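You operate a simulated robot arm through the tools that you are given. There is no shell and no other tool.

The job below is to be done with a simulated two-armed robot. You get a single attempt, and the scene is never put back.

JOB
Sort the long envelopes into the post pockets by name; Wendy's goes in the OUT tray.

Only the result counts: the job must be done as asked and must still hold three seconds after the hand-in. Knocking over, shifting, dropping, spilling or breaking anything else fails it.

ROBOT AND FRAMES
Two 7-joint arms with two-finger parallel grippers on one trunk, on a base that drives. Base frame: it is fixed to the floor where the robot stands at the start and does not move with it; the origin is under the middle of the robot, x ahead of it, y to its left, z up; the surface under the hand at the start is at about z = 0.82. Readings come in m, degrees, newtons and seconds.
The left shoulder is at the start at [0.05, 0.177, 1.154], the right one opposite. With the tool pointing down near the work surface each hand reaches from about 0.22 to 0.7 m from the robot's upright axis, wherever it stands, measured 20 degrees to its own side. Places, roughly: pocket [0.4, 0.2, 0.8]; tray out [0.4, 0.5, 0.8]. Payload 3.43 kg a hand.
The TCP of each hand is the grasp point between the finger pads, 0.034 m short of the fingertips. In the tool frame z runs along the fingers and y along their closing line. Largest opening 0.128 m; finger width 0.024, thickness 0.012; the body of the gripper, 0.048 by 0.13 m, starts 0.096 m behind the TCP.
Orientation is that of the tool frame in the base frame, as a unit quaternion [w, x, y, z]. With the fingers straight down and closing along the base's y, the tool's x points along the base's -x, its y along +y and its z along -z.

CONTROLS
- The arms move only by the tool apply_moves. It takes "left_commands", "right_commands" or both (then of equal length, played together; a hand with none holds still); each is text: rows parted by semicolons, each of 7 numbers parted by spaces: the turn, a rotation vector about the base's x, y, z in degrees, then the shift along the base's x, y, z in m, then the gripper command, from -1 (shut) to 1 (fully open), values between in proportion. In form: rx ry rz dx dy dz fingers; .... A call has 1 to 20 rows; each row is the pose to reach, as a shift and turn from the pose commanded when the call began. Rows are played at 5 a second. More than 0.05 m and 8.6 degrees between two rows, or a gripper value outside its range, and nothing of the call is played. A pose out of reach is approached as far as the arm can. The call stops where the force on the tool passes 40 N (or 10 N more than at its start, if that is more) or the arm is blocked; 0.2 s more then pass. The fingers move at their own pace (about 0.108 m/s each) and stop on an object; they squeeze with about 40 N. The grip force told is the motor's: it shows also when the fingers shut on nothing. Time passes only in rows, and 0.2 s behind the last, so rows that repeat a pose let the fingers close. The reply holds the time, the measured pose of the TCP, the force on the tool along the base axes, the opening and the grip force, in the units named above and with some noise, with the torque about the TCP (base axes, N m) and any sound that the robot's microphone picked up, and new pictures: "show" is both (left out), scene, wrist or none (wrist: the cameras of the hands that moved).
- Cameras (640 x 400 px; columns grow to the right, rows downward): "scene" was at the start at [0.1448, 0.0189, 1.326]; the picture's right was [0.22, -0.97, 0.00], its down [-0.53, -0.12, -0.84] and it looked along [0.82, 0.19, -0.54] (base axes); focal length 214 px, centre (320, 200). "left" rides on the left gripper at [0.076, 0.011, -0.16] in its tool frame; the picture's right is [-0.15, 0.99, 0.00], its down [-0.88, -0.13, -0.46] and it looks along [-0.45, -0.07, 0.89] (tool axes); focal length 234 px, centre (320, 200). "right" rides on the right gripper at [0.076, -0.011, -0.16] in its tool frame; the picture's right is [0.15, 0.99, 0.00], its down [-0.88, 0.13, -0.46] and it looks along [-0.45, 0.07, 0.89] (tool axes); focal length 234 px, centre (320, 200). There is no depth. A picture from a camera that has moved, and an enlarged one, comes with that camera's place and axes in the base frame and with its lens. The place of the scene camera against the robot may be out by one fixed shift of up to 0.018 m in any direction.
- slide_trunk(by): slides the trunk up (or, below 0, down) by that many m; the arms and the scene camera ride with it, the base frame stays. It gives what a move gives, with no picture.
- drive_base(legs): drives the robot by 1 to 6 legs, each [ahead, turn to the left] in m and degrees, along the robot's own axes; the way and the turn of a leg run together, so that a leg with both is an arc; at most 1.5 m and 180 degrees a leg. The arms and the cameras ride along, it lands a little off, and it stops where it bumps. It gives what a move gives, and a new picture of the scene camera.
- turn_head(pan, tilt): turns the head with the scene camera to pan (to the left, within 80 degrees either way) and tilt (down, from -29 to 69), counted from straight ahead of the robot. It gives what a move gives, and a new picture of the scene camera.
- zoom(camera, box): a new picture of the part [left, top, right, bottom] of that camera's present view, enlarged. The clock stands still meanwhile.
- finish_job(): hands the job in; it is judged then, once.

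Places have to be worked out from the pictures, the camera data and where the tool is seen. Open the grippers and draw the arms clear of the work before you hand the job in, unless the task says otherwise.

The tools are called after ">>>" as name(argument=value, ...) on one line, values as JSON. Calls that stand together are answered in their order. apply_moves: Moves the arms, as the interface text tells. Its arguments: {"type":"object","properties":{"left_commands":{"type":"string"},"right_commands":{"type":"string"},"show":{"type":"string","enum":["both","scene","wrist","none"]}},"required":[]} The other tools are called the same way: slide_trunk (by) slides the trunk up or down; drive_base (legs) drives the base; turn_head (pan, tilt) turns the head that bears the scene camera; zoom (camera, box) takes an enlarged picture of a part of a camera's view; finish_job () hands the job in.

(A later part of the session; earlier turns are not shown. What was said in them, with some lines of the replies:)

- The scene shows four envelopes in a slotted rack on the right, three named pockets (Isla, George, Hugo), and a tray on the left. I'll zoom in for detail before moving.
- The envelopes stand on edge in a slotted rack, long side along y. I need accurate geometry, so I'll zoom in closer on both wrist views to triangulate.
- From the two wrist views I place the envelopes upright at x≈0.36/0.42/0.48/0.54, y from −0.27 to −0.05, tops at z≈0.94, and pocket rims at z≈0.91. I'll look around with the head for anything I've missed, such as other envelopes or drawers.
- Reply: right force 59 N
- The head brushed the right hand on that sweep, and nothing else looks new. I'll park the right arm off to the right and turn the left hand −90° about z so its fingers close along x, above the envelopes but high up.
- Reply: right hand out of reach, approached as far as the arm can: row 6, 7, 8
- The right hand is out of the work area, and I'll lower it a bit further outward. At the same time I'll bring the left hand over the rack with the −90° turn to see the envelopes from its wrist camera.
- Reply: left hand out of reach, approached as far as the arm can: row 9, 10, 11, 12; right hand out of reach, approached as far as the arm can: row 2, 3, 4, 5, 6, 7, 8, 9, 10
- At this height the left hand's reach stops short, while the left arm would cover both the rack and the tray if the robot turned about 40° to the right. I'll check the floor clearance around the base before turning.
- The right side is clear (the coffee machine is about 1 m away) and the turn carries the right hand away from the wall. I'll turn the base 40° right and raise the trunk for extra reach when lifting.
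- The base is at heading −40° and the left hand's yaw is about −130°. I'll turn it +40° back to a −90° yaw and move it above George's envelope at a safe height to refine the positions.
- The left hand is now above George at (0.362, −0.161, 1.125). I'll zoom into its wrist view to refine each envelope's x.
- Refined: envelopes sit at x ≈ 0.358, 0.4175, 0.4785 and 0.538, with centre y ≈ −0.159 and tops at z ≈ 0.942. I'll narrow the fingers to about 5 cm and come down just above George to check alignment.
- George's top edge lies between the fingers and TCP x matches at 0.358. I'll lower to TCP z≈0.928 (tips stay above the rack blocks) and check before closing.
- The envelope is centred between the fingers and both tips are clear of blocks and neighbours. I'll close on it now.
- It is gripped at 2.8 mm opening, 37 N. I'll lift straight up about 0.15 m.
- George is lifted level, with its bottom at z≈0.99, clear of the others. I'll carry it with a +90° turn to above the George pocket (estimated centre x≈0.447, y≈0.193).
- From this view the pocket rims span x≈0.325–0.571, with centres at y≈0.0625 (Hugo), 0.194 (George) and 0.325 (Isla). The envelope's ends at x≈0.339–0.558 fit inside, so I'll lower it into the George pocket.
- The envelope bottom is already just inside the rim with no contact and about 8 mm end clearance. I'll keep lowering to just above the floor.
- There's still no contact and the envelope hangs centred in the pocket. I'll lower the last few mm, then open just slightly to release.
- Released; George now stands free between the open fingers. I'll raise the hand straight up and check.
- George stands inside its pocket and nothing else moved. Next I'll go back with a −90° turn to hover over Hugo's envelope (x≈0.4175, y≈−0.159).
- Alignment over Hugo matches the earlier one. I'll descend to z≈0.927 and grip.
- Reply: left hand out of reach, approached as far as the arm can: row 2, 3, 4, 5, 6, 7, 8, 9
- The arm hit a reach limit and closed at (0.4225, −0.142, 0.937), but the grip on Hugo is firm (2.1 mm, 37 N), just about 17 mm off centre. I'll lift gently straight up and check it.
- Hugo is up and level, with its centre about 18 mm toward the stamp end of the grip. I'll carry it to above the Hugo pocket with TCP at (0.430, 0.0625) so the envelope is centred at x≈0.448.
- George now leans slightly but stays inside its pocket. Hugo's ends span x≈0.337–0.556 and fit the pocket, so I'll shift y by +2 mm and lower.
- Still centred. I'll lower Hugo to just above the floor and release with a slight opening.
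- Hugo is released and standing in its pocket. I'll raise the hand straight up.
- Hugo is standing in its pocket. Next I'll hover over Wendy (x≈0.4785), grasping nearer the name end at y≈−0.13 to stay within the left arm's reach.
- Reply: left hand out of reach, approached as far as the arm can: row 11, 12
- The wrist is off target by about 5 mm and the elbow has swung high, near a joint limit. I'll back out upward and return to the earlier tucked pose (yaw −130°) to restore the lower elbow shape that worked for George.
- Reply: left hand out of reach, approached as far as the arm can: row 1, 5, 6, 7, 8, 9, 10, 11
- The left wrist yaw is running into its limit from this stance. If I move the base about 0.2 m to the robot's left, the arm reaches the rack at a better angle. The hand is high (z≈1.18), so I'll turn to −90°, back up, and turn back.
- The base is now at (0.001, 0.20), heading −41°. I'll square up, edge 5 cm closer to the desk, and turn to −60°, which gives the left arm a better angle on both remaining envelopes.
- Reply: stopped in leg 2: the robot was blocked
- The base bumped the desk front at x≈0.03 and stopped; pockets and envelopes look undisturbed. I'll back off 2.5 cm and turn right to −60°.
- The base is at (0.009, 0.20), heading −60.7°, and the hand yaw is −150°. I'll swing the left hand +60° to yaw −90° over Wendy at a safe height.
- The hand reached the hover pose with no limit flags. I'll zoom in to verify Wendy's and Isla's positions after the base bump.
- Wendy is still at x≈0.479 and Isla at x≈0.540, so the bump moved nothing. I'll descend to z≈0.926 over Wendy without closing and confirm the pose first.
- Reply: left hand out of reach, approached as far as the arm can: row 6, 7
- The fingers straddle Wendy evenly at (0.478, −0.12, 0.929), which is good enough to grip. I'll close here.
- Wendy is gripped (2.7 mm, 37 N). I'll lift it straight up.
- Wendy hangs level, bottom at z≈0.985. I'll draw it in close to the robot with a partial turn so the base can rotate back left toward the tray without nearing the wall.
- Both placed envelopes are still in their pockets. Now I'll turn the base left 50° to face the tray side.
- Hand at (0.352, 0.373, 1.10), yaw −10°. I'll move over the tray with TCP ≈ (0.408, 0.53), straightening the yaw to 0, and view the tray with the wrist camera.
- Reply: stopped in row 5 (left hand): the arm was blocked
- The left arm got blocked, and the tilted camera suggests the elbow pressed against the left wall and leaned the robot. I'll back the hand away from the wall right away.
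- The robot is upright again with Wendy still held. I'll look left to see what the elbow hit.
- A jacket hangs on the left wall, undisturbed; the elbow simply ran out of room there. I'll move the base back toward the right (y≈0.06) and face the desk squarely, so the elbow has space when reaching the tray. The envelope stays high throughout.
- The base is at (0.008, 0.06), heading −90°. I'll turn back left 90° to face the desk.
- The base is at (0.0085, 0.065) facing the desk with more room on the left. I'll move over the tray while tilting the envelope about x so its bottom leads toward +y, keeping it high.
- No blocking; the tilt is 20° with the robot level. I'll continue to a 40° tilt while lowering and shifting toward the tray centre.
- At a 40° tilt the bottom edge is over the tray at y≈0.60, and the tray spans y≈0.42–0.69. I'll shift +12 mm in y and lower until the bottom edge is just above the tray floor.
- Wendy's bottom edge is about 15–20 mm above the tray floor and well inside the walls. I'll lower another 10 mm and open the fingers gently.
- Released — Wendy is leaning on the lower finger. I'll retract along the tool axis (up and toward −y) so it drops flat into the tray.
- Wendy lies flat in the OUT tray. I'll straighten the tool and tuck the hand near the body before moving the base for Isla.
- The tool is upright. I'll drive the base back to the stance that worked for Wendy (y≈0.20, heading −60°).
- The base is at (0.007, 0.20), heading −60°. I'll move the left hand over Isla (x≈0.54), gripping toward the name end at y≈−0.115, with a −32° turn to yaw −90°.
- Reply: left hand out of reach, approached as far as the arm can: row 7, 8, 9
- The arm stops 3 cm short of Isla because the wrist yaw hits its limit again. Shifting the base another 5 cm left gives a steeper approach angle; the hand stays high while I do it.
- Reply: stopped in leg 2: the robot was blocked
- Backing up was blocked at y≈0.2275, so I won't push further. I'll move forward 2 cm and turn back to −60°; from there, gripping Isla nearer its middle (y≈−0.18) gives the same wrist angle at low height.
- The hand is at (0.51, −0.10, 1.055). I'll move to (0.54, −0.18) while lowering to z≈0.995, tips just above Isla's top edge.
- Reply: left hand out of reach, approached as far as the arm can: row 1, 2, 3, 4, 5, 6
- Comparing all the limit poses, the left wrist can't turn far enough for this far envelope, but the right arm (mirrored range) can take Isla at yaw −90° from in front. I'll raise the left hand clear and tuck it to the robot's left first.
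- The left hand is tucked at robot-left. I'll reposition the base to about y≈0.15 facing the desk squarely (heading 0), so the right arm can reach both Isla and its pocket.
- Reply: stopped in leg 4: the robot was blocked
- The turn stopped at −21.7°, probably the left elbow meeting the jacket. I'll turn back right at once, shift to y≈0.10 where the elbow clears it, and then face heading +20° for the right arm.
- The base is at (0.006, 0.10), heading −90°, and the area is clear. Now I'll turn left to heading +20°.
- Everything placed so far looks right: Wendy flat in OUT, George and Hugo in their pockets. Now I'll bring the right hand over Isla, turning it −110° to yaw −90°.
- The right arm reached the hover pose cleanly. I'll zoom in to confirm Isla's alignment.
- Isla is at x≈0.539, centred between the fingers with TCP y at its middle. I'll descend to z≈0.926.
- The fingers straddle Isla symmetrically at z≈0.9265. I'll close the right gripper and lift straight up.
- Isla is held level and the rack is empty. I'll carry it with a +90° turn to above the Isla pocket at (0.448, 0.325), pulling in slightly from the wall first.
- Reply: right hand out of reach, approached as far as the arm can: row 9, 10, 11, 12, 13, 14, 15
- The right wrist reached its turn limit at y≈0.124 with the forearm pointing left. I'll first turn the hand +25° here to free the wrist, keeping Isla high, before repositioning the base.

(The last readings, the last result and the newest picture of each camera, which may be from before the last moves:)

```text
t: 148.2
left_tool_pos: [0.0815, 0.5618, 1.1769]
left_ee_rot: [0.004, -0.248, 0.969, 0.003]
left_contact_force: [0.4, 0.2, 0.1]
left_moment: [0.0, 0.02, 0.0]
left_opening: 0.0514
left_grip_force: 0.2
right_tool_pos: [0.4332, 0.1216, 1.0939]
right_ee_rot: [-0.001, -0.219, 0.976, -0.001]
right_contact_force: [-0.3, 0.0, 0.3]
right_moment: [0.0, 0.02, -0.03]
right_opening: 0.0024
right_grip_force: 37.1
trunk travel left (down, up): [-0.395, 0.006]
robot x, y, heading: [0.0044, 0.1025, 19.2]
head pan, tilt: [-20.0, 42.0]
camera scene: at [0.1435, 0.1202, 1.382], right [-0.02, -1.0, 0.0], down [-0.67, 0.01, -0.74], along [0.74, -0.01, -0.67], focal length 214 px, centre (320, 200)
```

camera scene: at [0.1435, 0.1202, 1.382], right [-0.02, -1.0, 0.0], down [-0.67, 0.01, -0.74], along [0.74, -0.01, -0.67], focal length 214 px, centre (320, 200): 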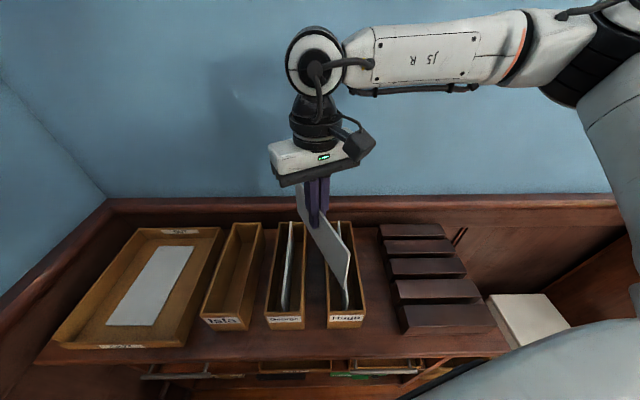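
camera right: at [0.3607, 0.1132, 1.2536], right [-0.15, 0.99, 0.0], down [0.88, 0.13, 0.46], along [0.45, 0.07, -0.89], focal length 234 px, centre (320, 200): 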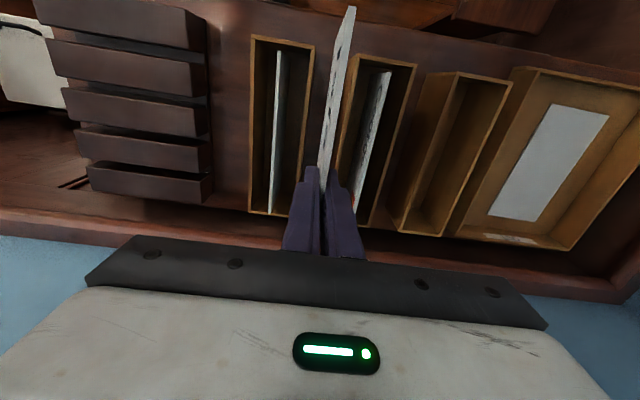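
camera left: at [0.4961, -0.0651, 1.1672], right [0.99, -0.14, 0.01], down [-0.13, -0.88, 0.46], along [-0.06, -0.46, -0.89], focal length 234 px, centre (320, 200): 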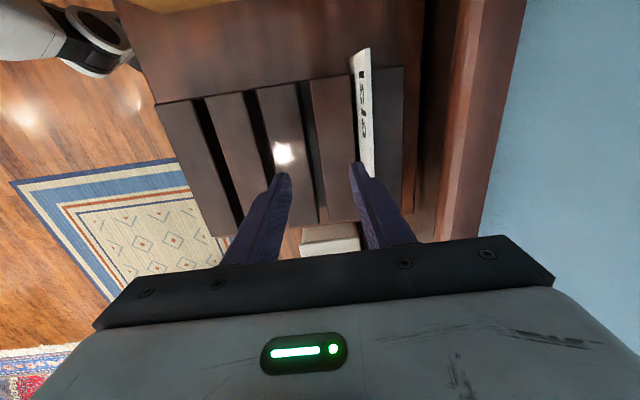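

The yaw is now +25° with no limit flags. I'll try moving left to above the Isla pocket in this orientation before resorting to a base move.

>>> apply_moves(right_commands="0 0 0 0.003 0.035 0 -1; 0 0 0 0.006 0.07 0 -1; 0 0 0 0.009 0.105 0 -1; 0 0 0 0.012 0.14 0 -1; 0 0 0 0.014 0.175 0 -1; 0 0 0 0.014 0.203 0 -1; 0 0 0 0.014 0.203 0 -1", show="both")

```text
t: 149.8
left_tool_pos: [0.0814, 0.563, 1.1769]
left_ee_rot: [0.004, -0.248, 0.969, 0.003]
left_contact_force: [0.3, 0.9, -0.8]
left_moment: [0.0, -0.01, 0.0]
left_opening: 0.0514
left_grip_force: 0.1
right_tool_pos: [0.4352, 0.1247, 1.0934]
right_ee_rot: [0.0, -0.217, 0.976, 0.001]
right_contact_force: [0.9, -0.1, 0.3]
right_moment: [-0.04, 0.01, -0.02]
right_opening: 0.0031
right_grip_force: 37.2
right hand out of reach, approached as far as the arm can: row 1, 2, 3, 4, 5, 6, 7
trunk travel left (down, up): [-0.395, 0.006]
robot x, y, heading: [0.005, 0.1, 18.9]
head pan, tilt: [-20.0, 42.0]
camera scene: at [0.1435, 0.1202, 1.382], right [-0.02, -1.0, 0.0], down [-0.67, 0.01, -0.74], along [0.74, -0.01, -0.67], focal length 214 px, centre (320, 200)
camera right: at [0.3718, 0.0824, 1.2531], right [-0.55, 0.83, 0.0], down [0.74, 0.49, 0.46], along [0.38, 0.25, -0.89], focal length 234 px, centre (320, 200)
```

scene: 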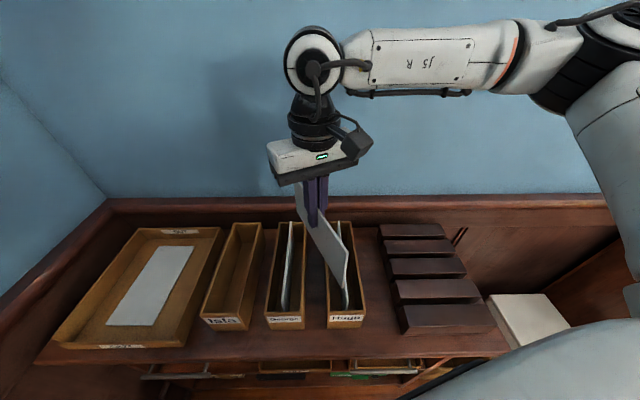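
right: 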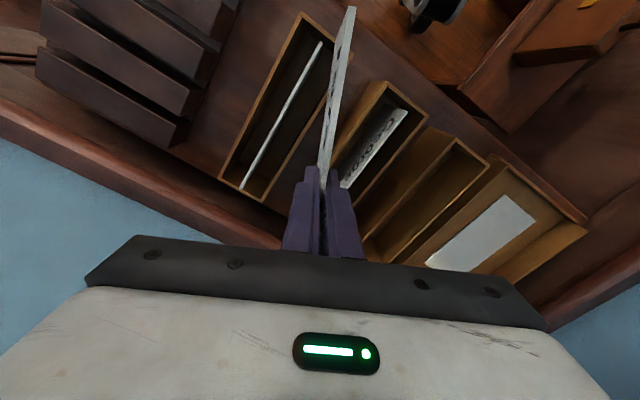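

The limit here isn't yaw: the right arm simply doesn't reach across the body this far. Since it works well on its outer side, I'll turn the base left to about 65° so the Isla pocket falls in front of the right shoulder; Isla's bottom stays at z≈0.99, above everything.

>>> drive_base(legs=[[0, 23], [0, 23]])

>>> turn_head(pan=-50, tilt=42)

```text
t: 152.6
left_tool_pos: [-0.2742, 0.4761, 1.1774]
left_ee_rot: [0.002, -0.607, 0.795, 0.004]
left_contact_force: [0.0, -1.1, -0.3]
left_moment: [-0.01, 0.0, -0.03]
left_opening: 0.0512
left_grip_force: 0.1
right_tool_pos: [0.2872, 0.4259, 1.0935]
right_ee_rot: [-0.001, -0.582, 0.813, 0.0]
right_contact_force: [-0.6, 0.2, -0.3]
right_moment: [0.02, 0.01, -0.01]
right_opening: 0.0028
right_grip_force: 37.1
trunk travel left (down, up): [-0.395, 0.006]
robot x, y, heading: [0.0064, 0.102, 64.9]
head pan, tilt: [-20.0, 42.0]
camera scene: at [0.0823, 0.2213, 1.382], right [0.71, -0.71, 0.0], down [-0.47, -0.47, -0.74], along [0.53, 0.52, -0.67], focal length 214 px, centre (320, 200)
```

scene: 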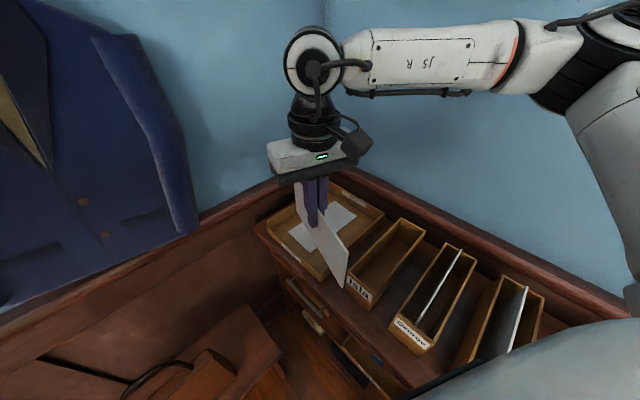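

```text
t: 153.6
left_tool_pos: [-0.2742, 0.4756, 1.1775]
left_ee_rot: [0.002, -0.606, 0.796, 0.003]
left_contact_force: [0.4, 0.2, -0.2]
left_moment: [-0.02, 0.01, 0.0]
left_opening: 0.0513
left_grip_force: 0.1
right_tool_pos: [0.2881, 0.427, 1.0939]
right_ee_rot: [0.0, -0.582, 0.814, 0.001]
right_contact_force: [-0.4, -1.2, -0.2]
right_moment: [0.0, -0.02, 0.02]
right_opening: 0.0026
right_grip_force: 36.9
trunk travel left (down, up): [-0.395, 0.006]
robot x, y, heading: [0.0035, 0.0996, 65.1]
head pan, tilt: [-50.0, 42.0]
camera scene: at [0.1041, 0.1839, 1.382], right [0.26, -0.97, 0.0], down [-0.65, -0.17, -0.74], along [0.72, 0.19, -0.67], focal length 214 px, centre (320, 200)
```

scene: 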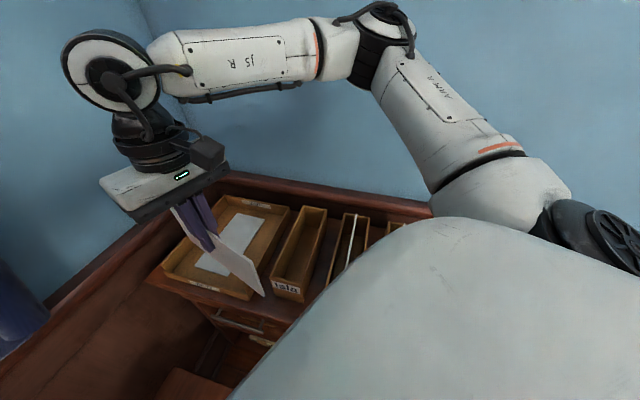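

The base faces 65° and Isla is at (0.288, 0.427), yaw +71°. I'll swing it −71° to yaw 0 over the Isla pocket at (0.448, 0.325).

>>> apply_moves(right_commands="0 0 -7.1 0.016 -0.01 0 -1; 0 0 -14.2 0.032 -0.02 0 -1; 0 0 -21.4 0.048 -0.03 0 -1; 0 0 -28.5 0.064 -0.04 0 -1; 0 0 -35.6 0.08 -0.05 0 -1; 0 0 -42.7 0.096 -0.06 0 -1; 0 0 -49.8 0.112 -0.07 0 -1; 0 0 -57 0.128 -0.08 0 -1; 0 0 -64.1 0.144 -0.09 0 -1; 0 0 -71.2 0.16 -0.1015 0 -1; 0 0 -71.2 0.16 -0.1015 0 -1", show="both")

>>> zoom(camera="right", box=[200, 0, 520, 220])

```text
t: 156.0
left_tool_pos: [-0.2745, 0.4755, 1.1774]
left_ee_rot: [0.002, -0.606, 0.795, 0.004]
left_contact_force: [-0.9, 0.3, 0.5]
left_moment: [0.01, -0.01, 0.01]
left_opening: 0.0513
left_grip_force: 0.1
right_tool_pos: [0.4462, 0.3234, 1.0948]
right_ee_rot: [0.0, 0.002, 1.0, 0.001]
right_contact_force: [-0.5, 0.6, 0.0]
right_moment: [-0.02, -0.03, -0.04]
right_opening: 0.0025
right_grip_force: 37.6
trunk travel left (down, up): [-0.395, 0.006]
robot x, y, heading: [0.0025, 0.1012, 64.9]
head pan, tilt: [-50.0, 42.0]
camera scene: at [0.104, 0.1841, 1.382], right [0.26, -0.97, 0.0], down [-0.65, -0.17, -0.74], along [0.72, 0.19, -0.67], focal length 214 px, centre (320, 200)
camera right: at [0.3698, 0.3126, 1.2541], right [-0.14, 0.99, 0.0], down [0.88, 0.13, 0.46], along [0.45, 0.07, -0.89], focal length 234 px, centre (320, 200)
```

scene: 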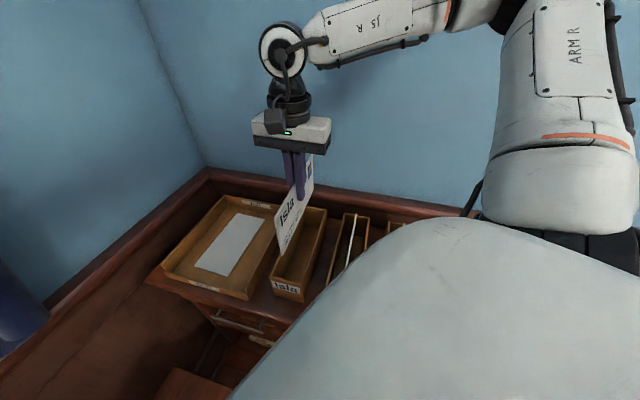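
right: 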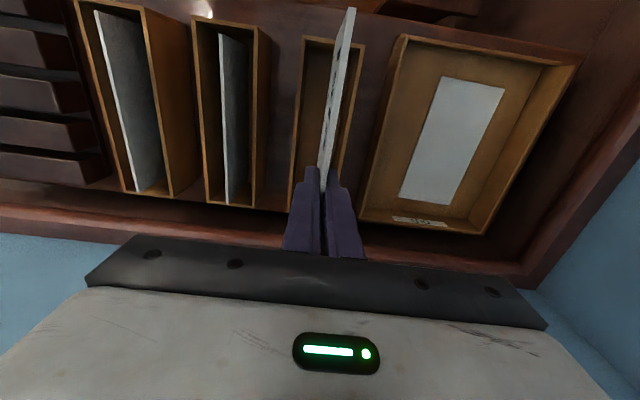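

```text
1.82 times, centred on (360, 110) of right
camera zoom: at [0.3698, 0.3126, 1.2541], right [-0.14, 0.99, 0.0], down [0.88, 0.13, 0.46], along [0.45, 0.07, -0.89], focal length 426 px, centre (247, 364)
```

zoom: 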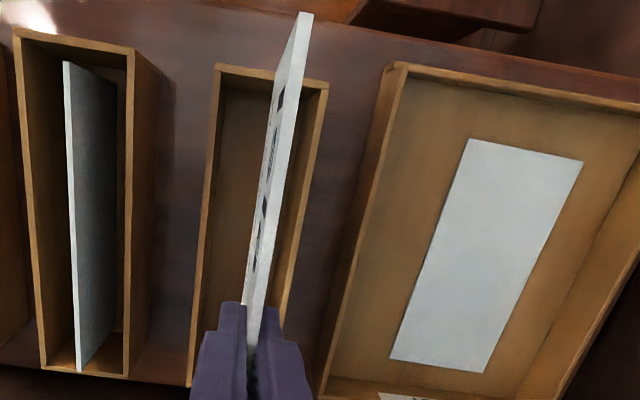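

The right hand is over the Isla pocket with the ends fitting (x≈0.337–0.556, pocket inner ≈0.332–0.565). I'll nudge +2 mm in x and lower it partway.

>>> apply_moves(right_commands="0 0 0 0.002 0 -0.035 -1; 0 0 0 0.002 0 -0.065 -1; 0 0 0 0.002 0 -0.09 -1; 0 0 0 0.002 0 -0.1 -1; 0 0 0 0.002 0 -0.1 -1", show="both")

>>> zoom(camera="right", box=[200, 0, 440, 220])

```text
t: 157.2
left_tool_pos: [-0.2736, 0.4758, 1.1771]
left_ee_rot: [0.003, -0.605, 0.796, 0.004]
left_contact_force: [-0.7, -0.3, 0.1]
left_moment: [-0.02, 0.0, 0.0]
left_opening: 0.0511
left_grip_force: 0.1
right_tool_pos: [0.4488, 0.3253, 0.9926]
right_ee_rot: [0.0, 0.0, 1.0, 0.001]
right_contact_force: [0.7, 0.5, -1.0]
right_moment: [-0.01, -0.01, 0.0]
right_opening: 0.0026
right_grip_force: 37.7
trunk travel left (down, up): [-0.395, 0.006]
robot x, y, heading: [0.0065, 0.0995, 65.2]
head pan, tilt: [-50.0, 42.0]
camera scene: at [0.1042, 0.1838, 1.382], right [0.26, -0.97, 0.0], down [-0.65, -0.17, -0.74], along [0.72, 0.19, -0.67], focal length 214 px, centre (320, 200)
camera right: at [0.3718, 0.3144, 1.1522], right [-0.14, 0.99, 0.0], down [0.88, 0.13, 0.46], along [0.45, 0.07, -0.89], focal length 234 px, centre (320, 200)
```

scene: 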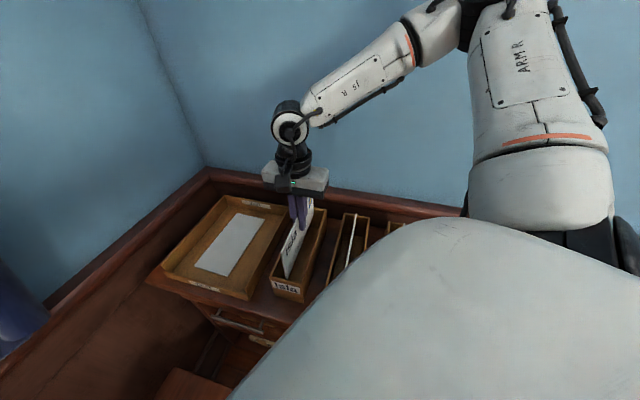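
right: 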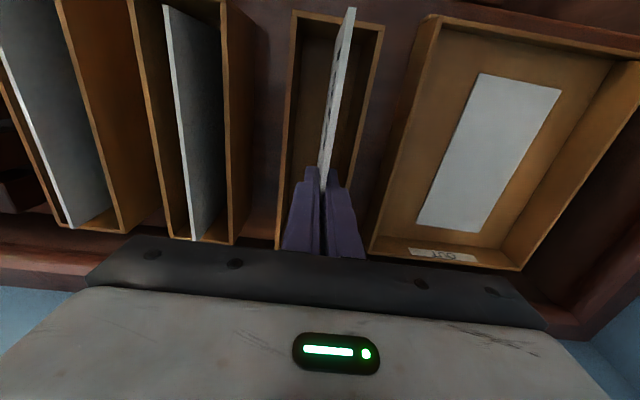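

```text
1.82 times, centred on (320, 110) of right
camera zoom: at [0.3718, 0.3144, 1.1522], right [-0.14, 0.99, 0.0], down [0.88, 0.13, 0.46], along [0.45, 0.07, -0.89], focal length 426 px, centre (320, 364)
```

zoom: 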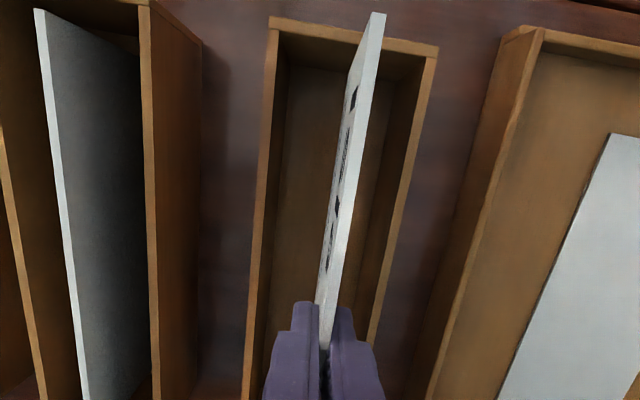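

It's centred with about 7 mm front clearance and no contact. I'll lower Isla to the pocket floor level and release with a small opening.

>>> apply_moves(right_commands="0 0 0 0 -0.0015 -0.02 -1; 0 0 0 0 -0.0015 -0.04 -1; 0 0 0 0 -0.0015 -0.053 -1; 0 0 0 0 -0.0015 -0.06 -1; 0 0 0 0 -0.0015 -0.064 -1; 0 0 0 0 -0.0015 -0.064 -1; 0 0 0 0 -0.0015 -0.064 -0.85; 0 0 0 0 -0.0015 -0.064 -0.7; 0 0 0 0 -0.0015 -0.064 -0.7; 0 0 0 0 -0.0015 -0.064 -0.7", show="both")

>>> zoom(camera="right", box=[200, 0, 440, 260])

```text
t: 159.4
left_tool_pos: [-0.2728, 0.4759, 1.1779]
left_ee_rot: [0.003, -0.606, 0.795, 0.005]
left_contact_force: [-0.1, 0.5, -0.5]
left_moment: [-0.01, 0.03, 0.01]
left_opening: 0.0512
left_grip_force: 0.1
right_tool_pos: [0.449, 0.323, 0.9296]
right_ee_rot: [0.0, 0.001, 1.0, 0.001]
right_contact_force: [0.1, 0.3, 1.1]
right_moment: [0.0, 0.0, 0.02]
right_opening: 0.0192
right_grip_force: 0.0
trunk travel left (down, up): [-0.395, 0.006]
robot x, y, heading: [0.0076, 0.0984, 64.8]
head pan, tilt: [-50.0, 42.0]
camera scene: at [0.1042, 0.1838, 1.382], right [0.26, -0.97, 0.0], down [-0.65, -0.17, -0.74], along [0.72, 0.19, -0.67], focal length 214 px, centre (320, 200)
camera right: at [0.3732, 0.3126, 1.0887], right [-0.14, 0.99, 0.0], down [0.88, 0.13, 0.46], along [0.45, 0.07, -0.89], focal length 234 px, centre (320, 200)
```

scene: 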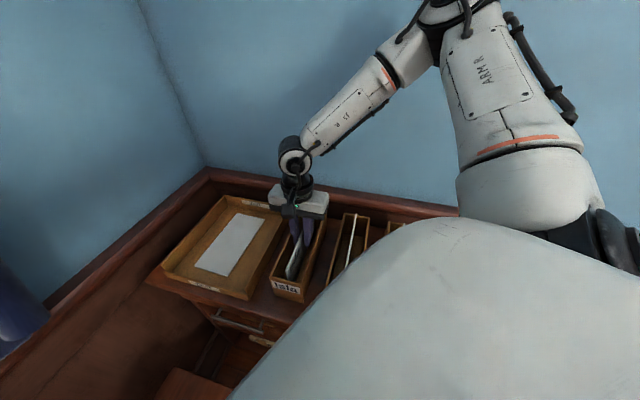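
right: 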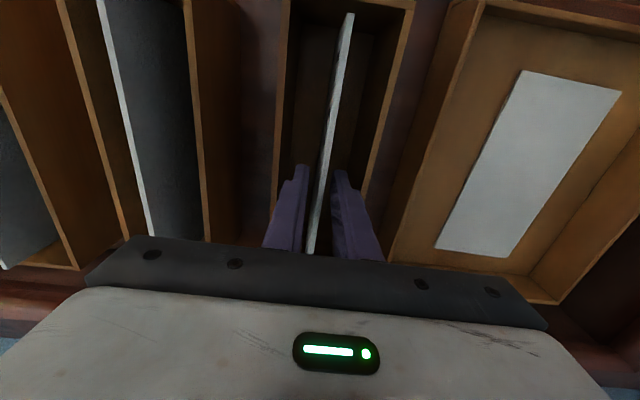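

```text
1.54 times, centred on (320, 130) of right
camera zoom: at [0.3732, 0.3126, 1.0887], right [-0.14, 0.99, 0.0], down [0.88, 0.13, 0.46], along [0.45, 0.07, -0.89], focal length 360 px, centre (320, 308)
```

zoom: 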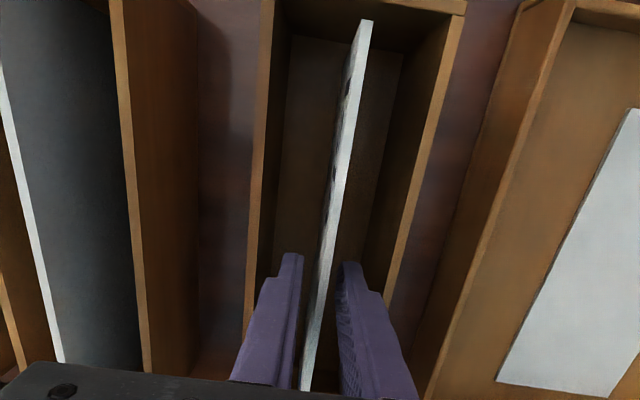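

Isla is released and stands in its pocket between the open fingers. I'll raise the right hand straight up.

>>> apply_moves(right_commands="0 0 0 0 0 0.02 -0.7; 0 0 0 0 0 0.05 -0.7; 0 0 0 0 0 0.09 -0.7; 0 0 0 0 0 0.13 -0.7; 0 0 0 0 0 0.165 -0.7; 0 0 0 0 0 0.165 -0.7", show="both")

>>> zoom(camera="right", box=[60, 0, 600, 260])

```text
t: 160.8
left_tool_pos: [-0.2738, 0.4776, 1.1768]
left_ee_rot: [0.003, -0.607, 0.795, 0.003]
left_contact_force: [-0.3, 0.6, 0.0]
left_moment: [-0.01, 0.01, 0.01]
left_opening: 0.0513
left_grip_force: 0.0
right_tool_pos: [0.4488, 0.3232, 1.0971]
right_ee_rot: [0.0, 0.001, 1.0, 0.0]
right_contact_force: [0.4, -0.1, 0.7]
right_moment: [-0.03, 0.04, 0.0]
right_opening: 0.0193
right_grip_force: 0.1
trunk travel left (down, up): [-0.395, 0.006]
robot x, y, heading: [0.005, 0.1024, 64.9]
head pan, tilt: [-50.0, 42.0]
camera scene: at [0.1044, 0.1839, 1.382], right [0.26, -0.97, 0.0], down [-0.65, -0.17, -0.74], along [0.72, 0.19, -0.67], focal length 214 px, centre (320, 200)
camera right: at [0.3727, 0.3126, 1.2554], right [-0.14, 0.99, 0.0], down [0.88, 0.13, 0.46], along [0.45, 0.07, -0.89], focal length 234 px, centre (320, 200)
```

scene: 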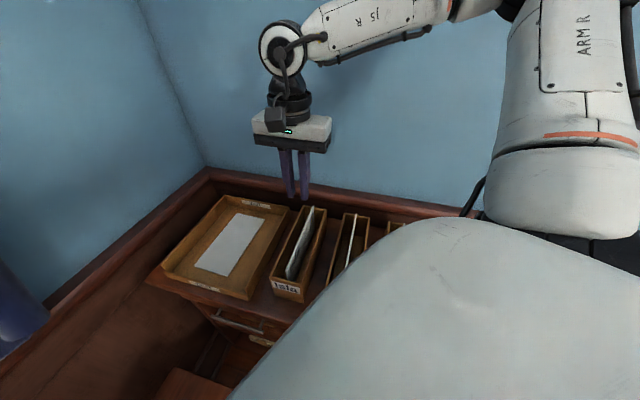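
right: 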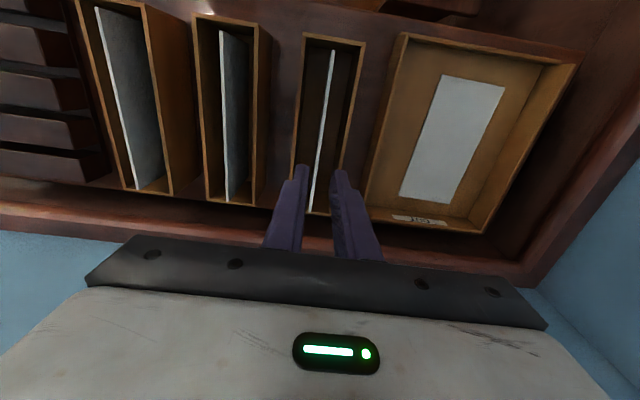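

```text
1.19 times, centred on (330, 130) of right
camera zoom: at [0.3727, 0.3126, 1.2554], right [-0.14, 0.99, 0.0], down [0.88, 0.13, 0.46], along [0.45, 0.07, -0.89], focal length 278 px, centre (308, 283)
```

zoom: 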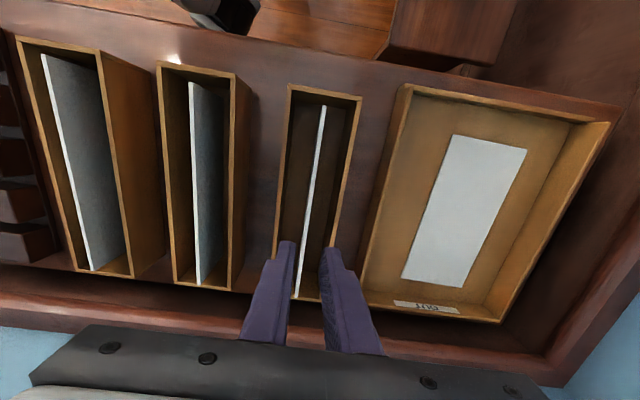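

All four envelopes are placed: Hugo, George and Isla in their pockets and Wendy in OUT. I'll raise the right hand, open both grippers, and pull the right arm back off the desk area.

>>> apply_moves(right_commands="0 0 0 0 0 0.03 -0.2; 0 0 6 -0.025 0 0.05 0.3; 0 0 12 -0.055 0 0.06 0.6; 0 0 18 -0.09 0 0.06 1; 0 0 24 -0.125 0 0.06 1; 0 0 30 -0.155 0 0.06 1; 0 0 36 -0.185 0 0.06 1; 0 0 36 -0.185 0 0.06 1", left_commands="0 0 0 0 0 0 0; 0 0 0 0 0 0 0.3; 0 0 0 0 0 0 0.6; 0 0 0 0 0 0 1; 0 0 0 0 0 0 1; 0 0 0 0 0 0 1; 0 0 0 0 0 0 1; 0 0 0 0 0 0 1", show="scene")

>>> turn_head(pan=-65, tilt=45)

```text
t: 162.6
left_tool_pos: [-0.2737, 0.4769, 1.1779]
left_ee_rot: [0.002, -0.606, 0.795, 0.003]
left_contact_force: [-0.5, -1.0, 0.8]
left_moment: [0.0, 0.0, 0.03]
left_opening: 0.1278
left_grip_force: 0.1
right_tool_pos: [0.2666, 0.3221, 1.1542]
right_ee_rot: [-0.001, -0.309, 0.951, 0.001]
right_contact_force: [1.2, -0.7, -0.2]
right_moment: [0.03, -0.01, 0.01]
right_opening: 0.1281
right_grip_force: 0.0
trunk travel left (down, up): [-0.395, 0.006]
robot x, y, heading: [0.0046, 0.1024, 64.9]
head pan, tilt: [-50.0, 42.0]
camera scene: at [0.1043, 0.1835, 1.382], right [0.26, -0.97, 0.0], down [-0.65, -0.17, -0.74], along [0.72, 0.19, -0.67], focal length 214 px, centre (320, 200)
```

scene: 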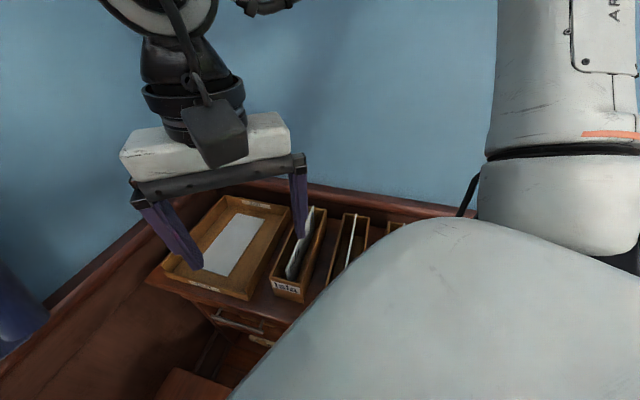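

```text
t: 163.4
left_tool_pos: [-0.2747, 0.4762, 1.178]
left_ee_rot: [0.003, -0.606, 0.795, 0.004]
left_contact_force: [0.6, -0.2, 0.9]
left_moment: [-0.01, -0.03, -0.01]
left_opening: 0.1279
left_grip_force: 0.0
right_tool_pos: [0.265, 0.3234, 1.1538]
right_ee_rot: [0.0, -0.308, 0.952, 0.001]
right_contact_force: [-0.1, 0.8, -0.1]
right_moment: [0.01, 0.02, 0.01]
right_opening: 0.128
right_grip_force: 0.0
trunk travel left (down, up): [-0.395, 0.006]
robot x, y, heading: [0.003, 0.0987, 64.9]
head pan, tilt: [-65.0, 45.0]
camera scene: at [0.1047, 0.1623, 1.3777], right [0.0, -1.0, 0.0], down [-0.71, 0.0, -0.71], along [0.71, 0.0, -0.71], focal length 214 px, centre (320, 200)
```

scene: 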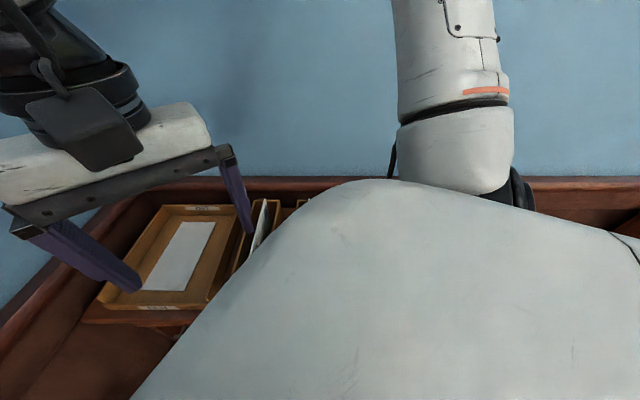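

I'll check the final state of the pockets with the right wrist camera from here.

>>> zoom(camera="right", box=[0, 0, 640, 400])

```text
1.00 times, centred on (320, 200) of right (not enlarged: the box is as wide or as high as the picture)
camera zoom: at [0.2106, 0.2699, 1.3134], right [-0.7, 0.72, 0.0], down [0.64, 0.62, 0.46], along [0.33, 0.32, -0.89], focal length 234 px, centre (320, 200)
```

zoom: 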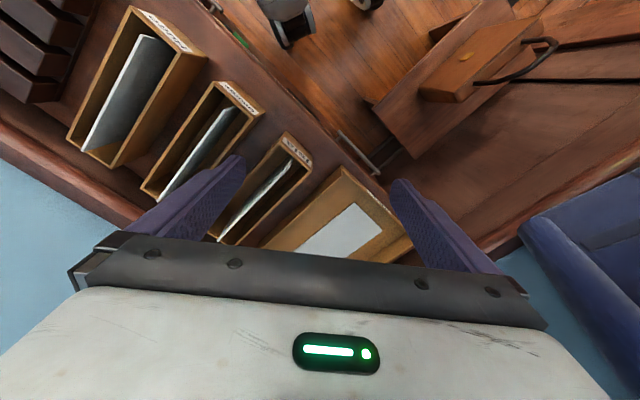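

Envelopes sit correctly. I'll back the robot away a little from the desk so both arms are well clear, then take a final look.

>>> drive_base(legs=[[-0.2, 0]])

>>> turn_head(pan=-30, tilt=38)

```text
t: 164.9
left_tool_pos: [-0.3575, 0.2986, 1.1771]
left_ee_rot: [0.003, -0.607, 0.795, 0.004]
left_contact_force: [-0.7, -0.2, -0.6]
left_moment: [0.02, -0.01, -0.01]
left_opening: 0.1281
left_grip_force: 0.0
right_tool_pos: [0.1823, 0.1456, 1.1539]
right_ee_rot: [0.0, -0.308, 0.951, 0.001]
right_contact_force: [-0.7, 0.0, 0.1]
right_moment: [0.04, -0.01, 0.0]
right_opening: 0.1279
right_grip_force: 0.1
trunk travel left (down, up): [-0.395, 0.006]
robot x, y, heading: [-0.0772, -0.0736, 65.0]
head pan, tilt: [-65.0, 45.0]
camera scene: at [0.0215, -0.0153, 1.3778], right [0.0, -1.0, 0.0], down [-0.71, 0.0, -0.71], along [0.71, 0.0, -0.71], focal length 214 px, centre (320, 200)
```

scene: 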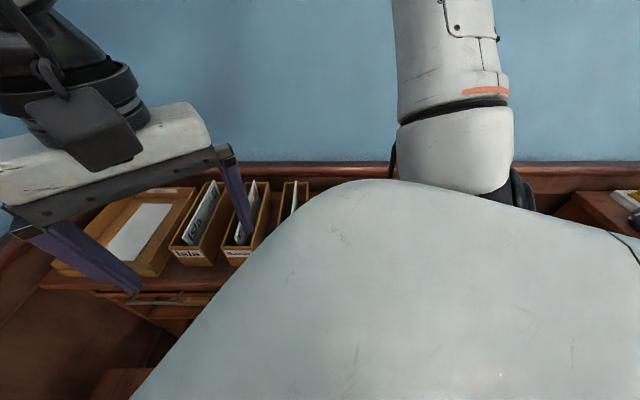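

```text
t: 165.9
left_tool_pos: [-0.3581, 0.2978, 1.1774]
left_ee_rot: [0.002, -0.607, 0.795, 0.005]
left_contact_force: [0.6, 0.6, 0.1]
left_moment: [-0.03, -0.01, 0.01]
left_opening: 0.1279
left_grip_force: 0.1
right_tool_pos: [0.1836, 0.1468, 1.1543]
right_ee_rot: [-0.001, -0.308, 0.951, 0.001]
right_contact_force: [-0.4, 0.3, -0.2]
right_moment: [-0.02, -0.03, 0.02]
right_opening: 0.128
right_grip_force: 0.0
trunk travel left (down, up): [-0.395, 0.006]
robot x, y, heading: [-0.0747, -0.0744, 65.0]
head pan, tilt: [-30.0, 38.0]
camera scene: at [0.0113, 0.0349, 1.3879], right [0.57, -0.82, 0.0], down [-0.5, -0.35, -0.79], along [0.65, 0.45, -0.62], focal length 214 px, centre (320, 200)
```

scene: 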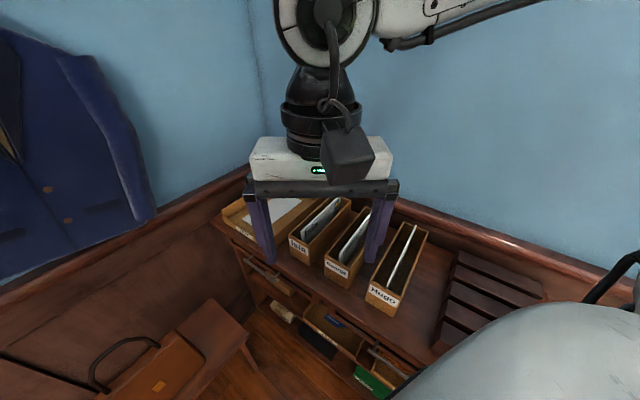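

The view shows all pockets filled, the rack empty, and the surroundings in place. One last zoom to confirm the labels match.

>>> zoom(camera="scene", box=[210, 170, 450, 330])

```text
2.50 times, centred on (330, 250) of scene
camera zoom: at [0.0113, 0.0349, 1.3879], right [0.57, -0.82, 0.0], down [-0.5, -0.35, -0.79], along [0.65, 0.45, -0.62], focal length 536 px, centre (295, 75)
```

zoom: 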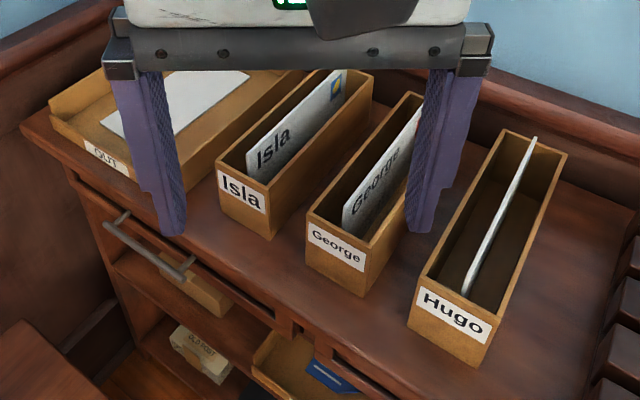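

Isla's and George's envelopes match their pocket labels. Hugo's is in the Hugo pocket, and Wendy's lies flat in the OUT tray. Both grippers are open and the arms are clear, so I'm handing the job in.

>>> finish_job()

```text
The job is handed in.
```

All four envelopes are placed and the job is handed in. Isla's, George's and Hugo's each stand in their own pocket, and Wendy's lies flat, face down, in the OUT tray.

The run included a few contacts beyond the envelopes:

- **Base bumps:** the base touched the desk front once. It was also blocked once while reversing, probably by the bench near the left wall.
- **Arm contact:** the left arm pressed against the wall or the hanging jacket once, which briefly tilted the robot. A later turn was also blocked, probably by the same thing.
- **Head contact:** early on, the head brushed the robot's own right hand.

In the last pictures the jacket, the bench with its bag, the pockets and the tray all looked in place. I had no earlier picture of the bench or bag to compare against, so I can't rule out a small shift there.

Both grippers were open and the arms clear of the desk at hand-in.
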